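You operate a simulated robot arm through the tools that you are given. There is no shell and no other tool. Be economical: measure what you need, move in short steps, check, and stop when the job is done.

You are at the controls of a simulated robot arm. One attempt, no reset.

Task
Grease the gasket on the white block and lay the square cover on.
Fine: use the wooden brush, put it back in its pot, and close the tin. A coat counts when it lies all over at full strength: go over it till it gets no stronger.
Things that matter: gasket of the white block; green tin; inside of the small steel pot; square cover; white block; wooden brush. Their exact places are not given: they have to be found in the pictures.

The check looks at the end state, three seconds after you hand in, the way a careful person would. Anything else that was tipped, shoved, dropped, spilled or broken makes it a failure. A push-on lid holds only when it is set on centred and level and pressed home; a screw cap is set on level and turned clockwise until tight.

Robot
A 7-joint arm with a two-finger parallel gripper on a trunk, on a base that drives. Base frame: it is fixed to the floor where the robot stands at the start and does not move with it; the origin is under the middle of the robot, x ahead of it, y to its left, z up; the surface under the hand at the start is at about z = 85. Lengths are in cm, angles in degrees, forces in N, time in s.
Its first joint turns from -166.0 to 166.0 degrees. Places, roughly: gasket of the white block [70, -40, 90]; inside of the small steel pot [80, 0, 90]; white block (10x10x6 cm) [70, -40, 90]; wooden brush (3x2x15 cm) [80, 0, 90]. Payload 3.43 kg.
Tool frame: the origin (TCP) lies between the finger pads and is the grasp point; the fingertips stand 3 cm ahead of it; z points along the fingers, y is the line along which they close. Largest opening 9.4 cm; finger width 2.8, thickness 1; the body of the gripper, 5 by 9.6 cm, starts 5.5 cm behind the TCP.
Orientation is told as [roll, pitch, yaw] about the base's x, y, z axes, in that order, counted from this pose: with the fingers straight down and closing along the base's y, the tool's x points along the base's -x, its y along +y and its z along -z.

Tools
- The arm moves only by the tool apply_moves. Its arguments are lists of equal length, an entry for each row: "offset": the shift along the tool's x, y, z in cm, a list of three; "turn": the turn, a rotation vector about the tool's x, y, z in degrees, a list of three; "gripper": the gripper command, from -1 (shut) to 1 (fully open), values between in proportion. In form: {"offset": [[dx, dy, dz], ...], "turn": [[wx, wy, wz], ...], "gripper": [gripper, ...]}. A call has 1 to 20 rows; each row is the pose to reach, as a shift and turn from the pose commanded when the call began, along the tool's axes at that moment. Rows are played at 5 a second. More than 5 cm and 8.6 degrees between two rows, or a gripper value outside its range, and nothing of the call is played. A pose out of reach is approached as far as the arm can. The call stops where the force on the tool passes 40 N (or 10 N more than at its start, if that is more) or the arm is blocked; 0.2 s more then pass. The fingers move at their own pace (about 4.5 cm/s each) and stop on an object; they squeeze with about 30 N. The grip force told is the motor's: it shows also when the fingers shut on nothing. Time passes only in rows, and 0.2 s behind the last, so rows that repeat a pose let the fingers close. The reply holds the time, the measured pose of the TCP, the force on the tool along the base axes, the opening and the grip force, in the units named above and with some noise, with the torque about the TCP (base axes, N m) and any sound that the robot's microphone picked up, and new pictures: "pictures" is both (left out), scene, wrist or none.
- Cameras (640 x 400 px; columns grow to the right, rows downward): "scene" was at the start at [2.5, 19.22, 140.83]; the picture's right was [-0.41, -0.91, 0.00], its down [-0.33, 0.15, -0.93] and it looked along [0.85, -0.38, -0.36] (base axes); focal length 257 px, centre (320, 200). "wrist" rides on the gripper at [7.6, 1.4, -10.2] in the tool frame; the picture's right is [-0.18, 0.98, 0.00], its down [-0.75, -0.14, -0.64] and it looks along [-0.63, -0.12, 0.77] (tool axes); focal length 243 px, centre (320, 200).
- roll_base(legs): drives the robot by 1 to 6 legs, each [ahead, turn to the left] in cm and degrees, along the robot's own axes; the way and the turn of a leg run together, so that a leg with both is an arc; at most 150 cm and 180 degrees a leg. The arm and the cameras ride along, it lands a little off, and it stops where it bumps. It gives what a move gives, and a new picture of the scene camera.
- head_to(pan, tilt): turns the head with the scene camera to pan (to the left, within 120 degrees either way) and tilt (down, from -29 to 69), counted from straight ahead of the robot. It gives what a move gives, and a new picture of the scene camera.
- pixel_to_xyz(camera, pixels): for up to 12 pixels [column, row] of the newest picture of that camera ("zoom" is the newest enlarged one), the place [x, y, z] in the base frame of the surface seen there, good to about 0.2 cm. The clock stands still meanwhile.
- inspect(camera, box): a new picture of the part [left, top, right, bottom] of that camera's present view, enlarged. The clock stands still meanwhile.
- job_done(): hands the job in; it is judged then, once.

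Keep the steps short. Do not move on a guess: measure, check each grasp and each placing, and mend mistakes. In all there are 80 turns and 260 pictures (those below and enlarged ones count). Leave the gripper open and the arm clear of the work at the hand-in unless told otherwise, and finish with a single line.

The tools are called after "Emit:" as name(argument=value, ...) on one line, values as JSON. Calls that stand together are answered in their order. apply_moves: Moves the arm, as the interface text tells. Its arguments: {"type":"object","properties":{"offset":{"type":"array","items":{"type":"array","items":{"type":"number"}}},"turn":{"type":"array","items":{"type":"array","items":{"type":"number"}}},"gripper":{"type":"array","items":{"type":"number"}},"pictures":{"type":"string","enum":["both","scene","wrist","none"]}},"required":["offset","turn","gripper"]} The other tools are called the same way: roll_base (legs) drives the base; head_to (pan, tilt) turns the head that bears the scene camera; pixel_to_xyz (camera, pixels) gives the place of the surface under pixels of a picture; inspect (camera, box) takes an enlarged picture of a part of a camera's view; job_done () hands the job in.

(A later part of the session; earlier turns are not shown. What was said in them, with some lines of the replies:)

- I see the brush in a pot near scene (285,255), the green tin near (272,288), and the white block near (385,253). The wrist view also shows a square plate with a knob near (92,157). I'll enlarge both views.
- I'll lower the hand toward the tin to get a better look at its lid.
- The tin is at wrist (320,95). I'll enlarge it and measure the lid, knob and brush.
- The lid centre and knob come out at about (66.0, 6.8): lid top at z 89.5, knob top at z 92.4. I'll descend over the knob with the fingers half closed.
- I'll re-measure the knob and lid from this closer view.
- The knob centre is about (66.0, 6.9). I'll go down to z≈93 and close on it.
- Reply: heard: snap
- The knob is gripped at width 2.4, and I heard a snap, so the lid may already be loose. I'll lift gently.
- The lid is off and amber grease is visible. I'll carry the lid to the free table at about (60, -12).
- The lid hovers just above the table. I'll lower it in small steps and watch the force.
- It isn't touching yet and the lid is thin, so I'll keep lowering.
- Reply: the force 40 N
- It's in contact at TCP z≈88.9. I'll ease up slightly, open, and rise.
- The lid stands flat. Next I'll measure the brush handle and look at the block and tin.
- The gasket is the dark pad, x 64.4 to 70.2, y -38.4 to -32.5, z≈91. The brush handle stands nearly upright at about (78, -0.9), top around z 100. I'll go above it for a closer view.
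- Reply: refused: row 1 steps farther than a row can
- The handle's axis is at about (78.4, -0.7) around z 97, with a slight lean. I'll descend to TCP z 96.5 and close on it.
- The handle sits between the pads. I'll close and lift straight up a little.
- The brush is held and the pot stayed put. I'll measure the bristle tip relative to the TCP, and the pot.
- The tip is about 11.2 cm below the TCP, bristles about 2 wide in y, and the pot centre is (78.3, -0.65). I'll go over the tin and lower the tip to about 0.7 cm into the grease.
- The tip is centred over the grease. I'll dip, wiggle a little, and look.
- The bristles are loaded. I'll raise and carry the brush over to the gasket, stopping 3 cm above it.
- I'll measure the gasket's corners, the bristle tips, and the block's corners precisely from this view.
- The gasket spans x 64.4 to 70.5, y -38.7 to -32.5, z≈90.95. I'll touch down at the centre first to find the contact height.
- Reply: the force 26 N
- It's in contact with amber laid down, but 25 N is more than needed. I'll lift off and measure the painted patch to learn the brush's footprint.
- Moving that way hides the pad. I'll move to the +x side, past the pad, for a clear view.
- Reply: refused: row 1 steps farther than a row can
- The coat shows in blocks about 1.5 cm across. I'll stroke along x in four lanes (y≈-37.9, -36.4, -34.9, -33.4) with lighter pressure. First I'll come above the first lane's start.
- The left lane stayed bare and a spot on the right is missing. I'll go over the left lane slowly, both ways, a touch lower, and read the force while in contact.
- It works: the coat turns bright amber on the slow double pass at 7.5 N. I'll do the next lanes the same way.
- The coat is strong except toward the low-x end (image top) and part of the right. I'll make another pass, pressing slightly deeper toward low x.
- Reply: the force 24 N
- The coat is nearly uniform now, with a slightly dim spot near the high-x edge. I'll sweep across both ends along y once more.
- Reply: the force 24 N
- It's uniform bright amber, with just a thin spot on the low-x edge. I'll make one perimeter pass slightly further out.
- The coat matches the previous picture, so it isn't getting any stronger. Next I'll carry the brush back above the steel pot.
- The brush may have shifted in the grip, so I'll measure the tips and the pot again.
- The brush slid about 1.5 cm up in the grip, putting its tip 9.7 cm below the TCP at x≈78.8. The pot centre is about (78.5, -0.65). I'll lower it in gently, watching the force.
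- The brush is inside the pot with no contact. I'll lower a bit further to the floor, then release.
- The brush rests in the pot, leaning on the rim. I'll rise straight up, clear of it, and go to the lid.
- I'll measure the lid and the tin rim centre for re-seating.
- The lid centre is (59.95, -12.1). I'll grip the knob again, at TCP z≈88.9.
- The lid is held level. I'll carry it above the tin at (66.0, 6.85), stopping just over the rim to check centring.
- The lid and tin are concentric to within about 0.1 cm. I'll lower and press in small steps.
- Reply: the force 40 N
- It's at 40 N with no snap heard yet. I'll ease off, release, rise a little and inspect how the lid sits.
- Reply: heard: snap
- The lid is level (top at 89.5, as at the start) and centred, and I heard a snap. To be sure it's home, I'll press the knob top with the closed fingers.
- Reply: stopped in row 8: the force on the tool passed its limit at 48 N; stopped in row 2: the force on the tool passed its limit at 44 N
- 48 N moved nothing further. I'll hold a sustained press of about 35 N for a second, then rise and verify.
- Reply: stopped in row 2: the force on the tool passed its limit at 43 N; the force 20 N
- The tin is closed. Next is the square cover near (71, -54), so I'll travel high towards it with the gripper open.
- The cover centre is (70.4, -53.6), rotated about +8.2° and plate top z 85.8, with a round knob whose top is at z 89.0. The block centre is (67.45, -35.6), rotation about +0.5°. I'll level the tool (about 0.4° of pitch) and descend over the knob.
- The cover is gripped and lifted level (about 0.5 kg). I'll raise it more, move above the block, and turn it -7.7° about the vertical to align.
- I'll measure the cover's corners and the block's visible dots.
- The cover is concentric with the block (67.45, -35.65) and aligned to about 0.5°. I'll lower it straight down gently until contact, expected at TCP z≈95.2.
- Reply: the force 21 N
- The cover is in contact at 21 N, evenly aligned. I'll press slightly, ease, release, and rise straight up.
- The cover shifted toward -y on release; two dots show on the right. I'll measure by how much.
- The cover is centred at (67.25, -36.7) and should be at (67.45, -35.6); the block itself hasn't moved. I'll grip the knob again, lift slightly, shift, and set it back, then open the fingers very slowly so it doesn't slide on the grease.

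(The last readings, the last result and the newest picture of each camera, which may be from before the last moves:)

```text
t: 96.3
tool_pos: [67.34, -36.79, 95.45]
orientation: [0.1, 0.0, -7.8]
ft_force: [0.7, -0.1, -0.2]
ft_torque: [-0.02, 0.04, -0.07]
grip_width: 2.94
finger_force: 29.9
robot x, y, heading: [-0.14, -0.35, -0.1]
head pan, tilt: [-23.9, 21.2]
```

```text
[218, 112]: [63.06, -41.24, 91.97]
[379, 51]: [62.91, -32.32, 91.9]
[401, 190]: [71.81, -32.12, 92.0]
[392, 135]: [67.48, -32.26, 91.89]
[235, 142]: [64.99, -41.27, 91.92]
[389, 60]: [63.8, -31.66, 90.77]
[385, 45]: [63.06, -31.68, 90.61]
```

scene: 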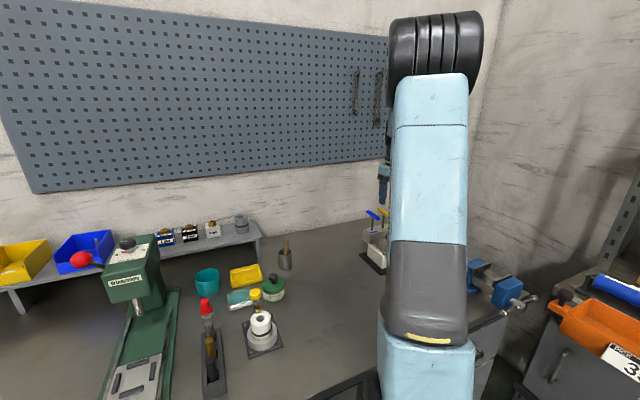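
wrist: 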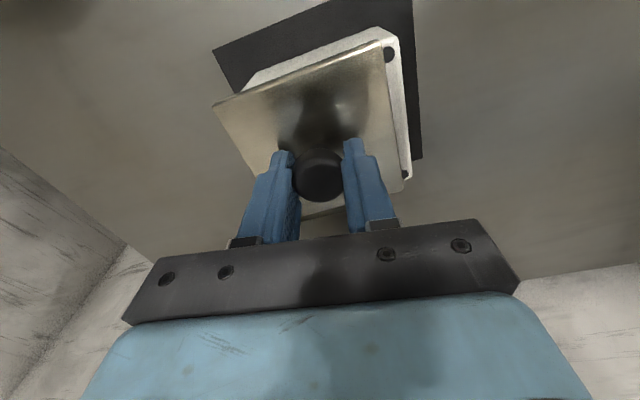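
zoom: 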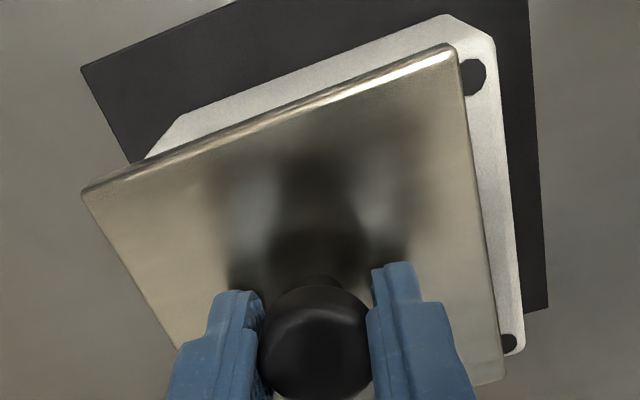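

Regripped. I'll lift 0.4, shift by (0.1, 1.13), and lower back.

Emit:
apply_moves(offset=[[0, 0, -0.3], [0, 0, -0.5], [0.05, 0.6, -0.5], [0.05, 1.13, -0.5], [0.05, 1.13, -0.5], [0.05, 1.13, -0.25], [0.05, 1.13, -0.1], [0.05, 1.13, 0], [0.05, 1.13, 0.03]], turn=[[0, 0, 0], [0, 0, 0], [0, 0, 0], [0, 0, 0], [0, 0, 0], [0, 0, 0], [0, 0, 0], [0, 0, 0], [0, 0, 0]], gripper=[-1, -1, -1, -1, -1, -1, -1, -1, -1], pictures="wrist")

Emit:
inspect(camera="wrist", box=[200, 20, 440, 200])

Emit:
pixel_to_xyz(camera="wrist", pixels=[[218, 112], [379, 51], [401, 190], [392, 135], [235, 142]])

```text
t: 98.3
tool_pos: [67.52, -35.66, 95.47]
orientation: [0.1, -0.1, -7.8]
ft_force: [1.3, -0.4, -0.1]
ft_torque: [0.06, 0.08, -0.04]
grip_width: 2.93
finger_force: 29.8
robot x, y, heading: [0.22, -0.62, -0.1]
head pan, tilt: [-23.9, 21.2]
```

wrist: 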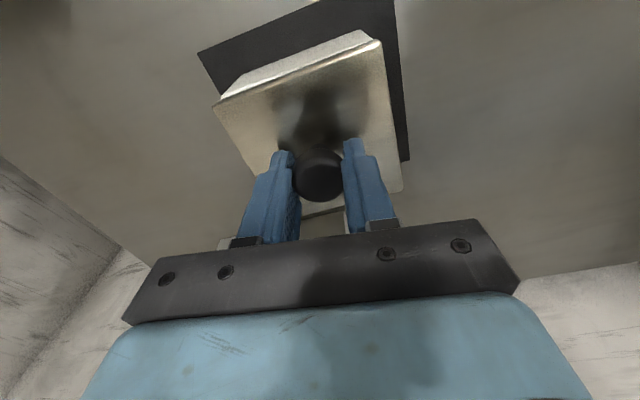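

```text
2.22 times, centred on (320, 110) of wrist
```

zoom: 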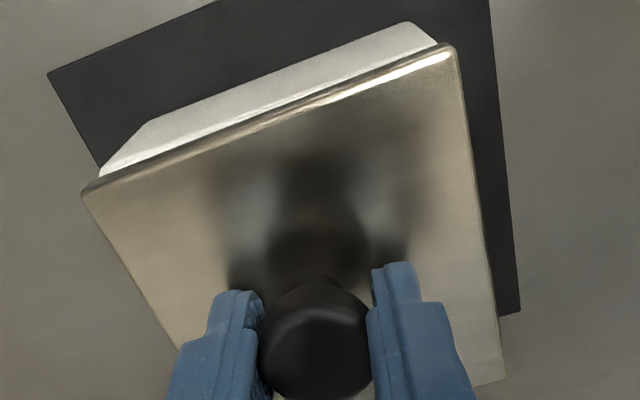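

```text
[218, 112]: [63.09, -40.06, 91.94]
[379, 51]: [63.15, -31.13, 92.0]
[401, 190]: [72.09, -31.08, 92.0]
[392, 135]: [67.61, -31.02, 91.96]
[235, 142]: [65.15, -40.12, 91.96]
```

The cover is centred on the block again with almost no load on the tool. I'll open in tiny steps.

Emit:
apply_moves(offset=[[0, 0, 0], [0, 0, 0], [0, 0, 0], [0, 0, 0], [0, 0, 0], [0, 0, 0], [0, 0, 0], [0, 0, 0], [0, 0, 0], [0, 0, 0], [0, 0, 0], [0, 0, 0]], turn=[[0, 0, 0], [0, 0, 0], [0, 0, 0], [0, 0, 0], [0, 0, 0], [0, 0, 0], [0, 0, 0], [0, 0, 0], [0, 0, 0], [0, 0, 0], [0, 0, 0], [0, 0, 0]], gripper=[-0.45, -0.4, -0.385, -0.375, -0.365, -0.355, -0.345, -0.335, -0.32, -0.3, -0.28, -0.26], pictures="wrist")

Emit:
inspect(camera="wrist", box=[200, 20, 440, 200])

Emit:
pixel_to_xyz(camera="wrist", pixels=[[218, 112], [379, 51], [401, 190], [392, 135], [235, 142]])

```text
t: 100.9
tool_pos: [67.49, -35.67, 95.41]
orientation: [0.2, -0.1, -7.8]
ft_force: [0.4, 0.0, -0.3]
ft_torque: [0.0, 0.03, -0.03]
grip_width: 3.47
finger_force: 0.0
robot x, y, heading: [-0.18, -0.25, -0.2]
head pan, tilt: [-23.9, 21.2]
```

wrist: 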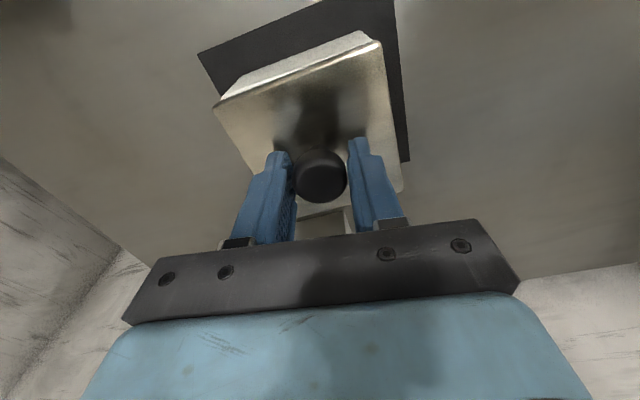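

```text
2.22 times, centred on (320, 110) of wrist
```

zoom: 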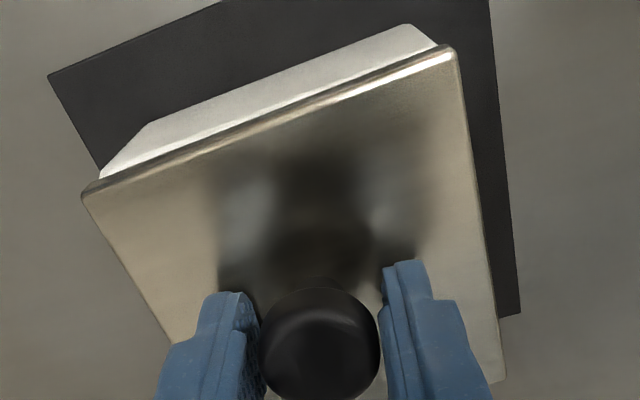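

```text
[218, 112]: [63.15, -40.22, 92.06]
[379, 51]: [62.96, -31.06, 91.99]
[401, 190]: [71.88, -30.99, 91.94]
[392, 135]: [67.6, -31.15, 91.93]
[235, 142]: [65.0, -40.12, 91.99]
```

It stayed in place. I'll open a little more slowly, then rise.

Emit:
apply_moves(offset=[[0, 0, 0], [0, 0, 0], [0, 0, 0], [0, 0, 0], [0, 0, 0], [0, 0, 0], [0, 0, -1], [0, 0, -4], [0, 0, -8], [0, 0, -12], [0, 0, -16]], turn=[[0, 0, 0], [0, 0, 0], [0, 0, 0], [0, 0, 0], [0, 0, 0], [0, 0, 0], [0, 0, 0], [0, 0, 0], [0, 0, 0], [0, 0, 0], [0, 0, 0]], gripper=[-0.22, -0.18, -0.13, -0.08, 0, 0.1, 0.2, 0.2, 0.2, 0.2, 0.2], pictures="wrist")

Emit:
inspect(camera="wrist", box=[240, 0, 400, 140])

Emit:
pixel_to_xyz(camera="zoom", pixels=[[138, 176], [372, 78], [432, 330], [237, 388], [410, 150]])

```text
t: 103.3
tool_pos: [67.55, -35.57, 111.4]
orientation: [0.1, 0.0, -7.7]
ft_force: [0.0, 0.0, 0.1]
ft_torque: [0.0, -0.01, 0.03]
grip_width: 5.64
finger_force: 0.1
robot x, y, heading: [-0.4, 0.06, -0.0]
head pan, tilt: [-23.9, 21.2]
```

wrist: 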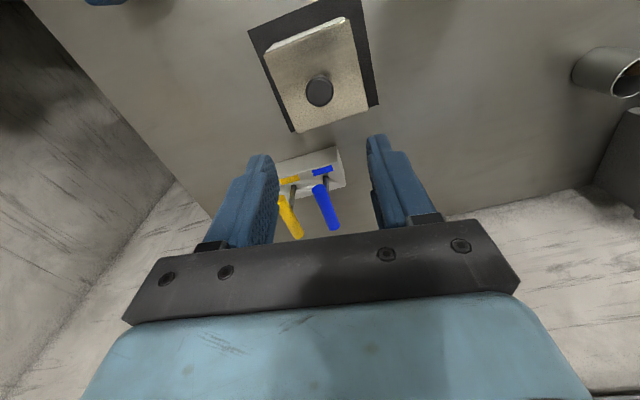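

```text
2.86 times, centred on (320, 70) of wrist
```

zoom: 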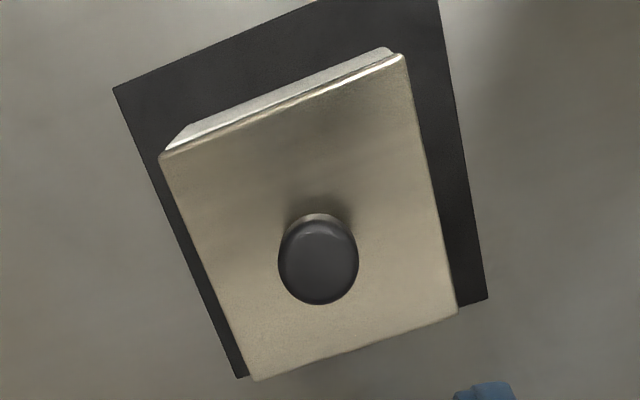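

```text
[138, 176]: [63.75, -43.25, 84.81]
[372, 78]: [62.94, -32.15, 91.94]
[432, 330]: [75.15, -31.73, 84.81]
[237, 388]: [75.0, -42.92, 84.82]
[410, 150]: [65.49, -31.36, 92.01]
```

The cover now sits squarely. I'll take a final measurement of its corners, open the gripper, move clear, and view the whole scene.

Emit:
pixel_to_xyz(camera="zoom", pixels=[[164, 160], [400, 62], [453, 310], [257, 376], [320, 260]])

Emit:
apply_moves(offset=[[1, 1, -4], [4, 4, -7], [6, 8, -10], [7, 12, -13], [8, 16, -15], [8, 20, -16]], turn=[[0, 0, 0], [0, 0, 0], [0, 0, 0], [0, 0, 0], [0, 0, 0], [0, 0, 0]], gripper=[0.4, 0.7, 1, 1, 1, 1])

Emit:
inspect(camera="wrist", box=[0, 60, 240, 240])

Emit:
inspect(camera="scene", box=[220, 220, 320, 310])

```text
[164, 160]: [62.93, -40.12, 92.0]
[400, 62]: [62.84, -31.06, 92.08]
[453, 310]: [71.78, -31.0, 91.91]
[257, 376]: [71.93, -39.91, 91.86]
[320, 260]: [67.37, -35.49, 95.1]
```

```text
refused: row 2 steps farther than a row can; nothing moved
```

```text
2.22 times, centred on (120, 150) of wrist
```

zoom: 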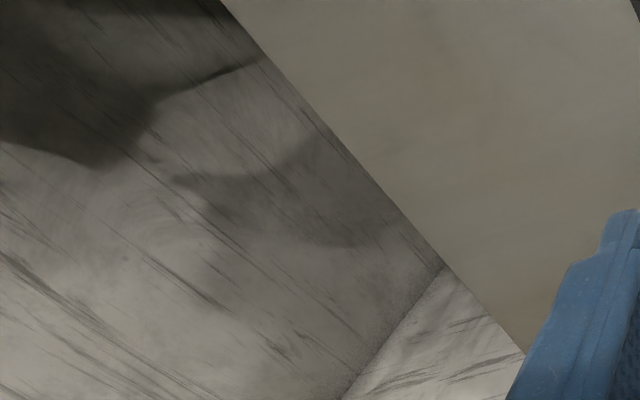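

```text
4.44 times, centred on (270, 265) of scene
```

zoom: 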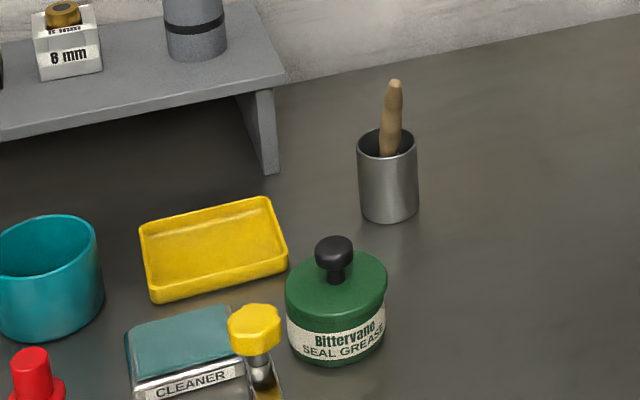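

The cover centre is (67.4, -35.5), within 0.1 cm of the block, and flat at z≈92. The tin is closed and the brush is in its pot. I'll open the gripper and move clear with shorter steps.

Emit:
apply_moves(offset=[[1, 0, -3.5], [3, 2, -6.5], [5, 5, -9.5], [6.5, 8.5, -12], [8, 12, -14], [8, 16, -16]], turn=[[0, 0, 0], [0, 0, 0], [0, 0, 0], [0, 0, 0], [0, 0, 0], [0, 0, 0]], gripper=[0.4, 0.7, 1, 1, 1, 1])

Emit:
inspect(camera="wrist", box=[60, 0, 420, 220])

Emit:
inspect(camera="scene", box=[255, 265, 295, 305])

```text
t: 104.7
tool_pos: [61.75, -18.61, 127.52]
orientation: [0.1, 0.0, -7.8]
ft_force: [-0.8, 0.4, 0.3]
ft_torque: [0.01, 0.0, 0.0]
grip_width: 9.41
finger_force: 0.0
robot x, y, heading: [0.04, -0.11, 0.0]
head pan, tilt: [-23.9, 21.2]
```

scene: 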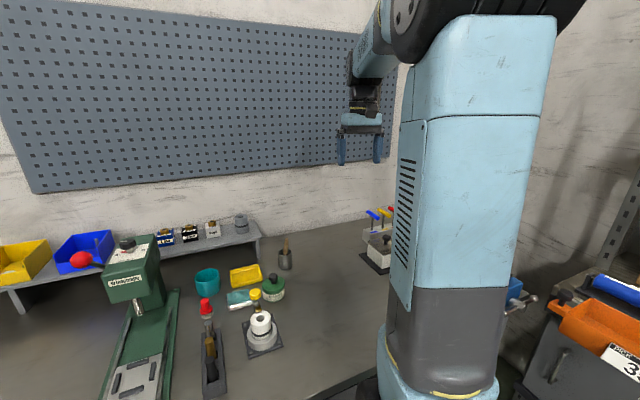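
wrist: 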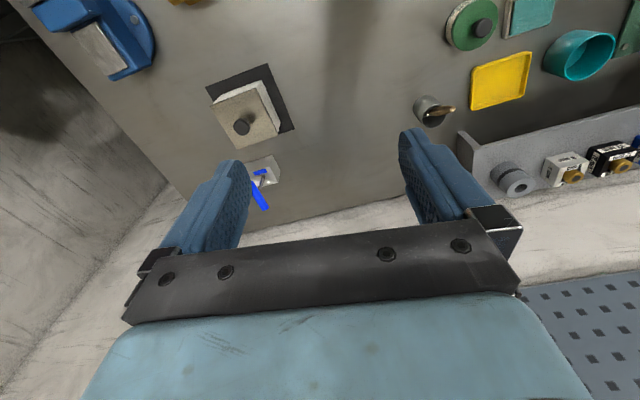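

```text
1.78 times, centred on (240, 110) of wrist
```

zoom: 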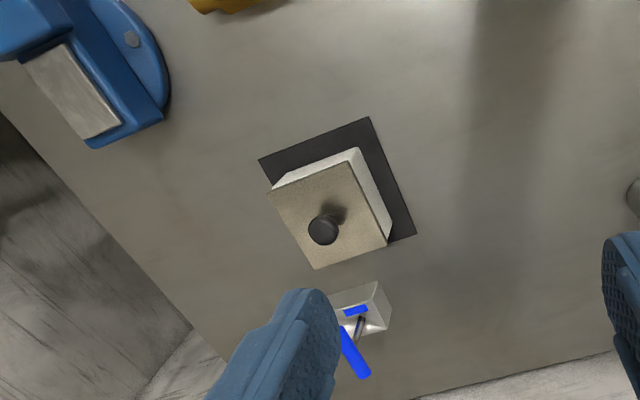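

```text
10.00 times, centred on (275, 285) of scene
```

zoom: 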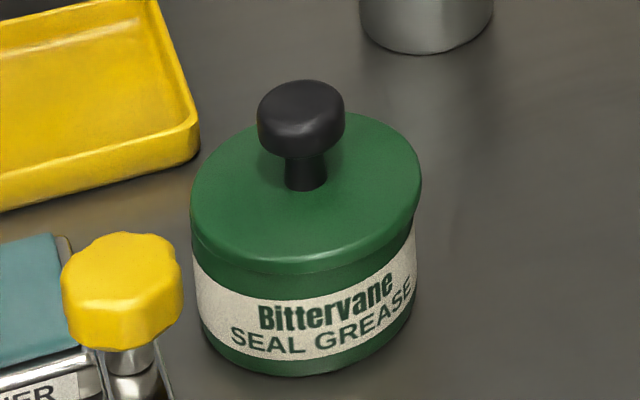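

The lid is flush, level and centred on the tin, the cover is square on the block, and the brush stands in its pot. The gripper is open and clear, so I'm handing in.

Emit:
job_done()

```text
The job is handed in.
```

I handed the job in with the gasket fully greased, the square cover centred on the white block, the brush back in its pot, and the green tin closed; I didn't test the tin lid's hold by pulling on it.
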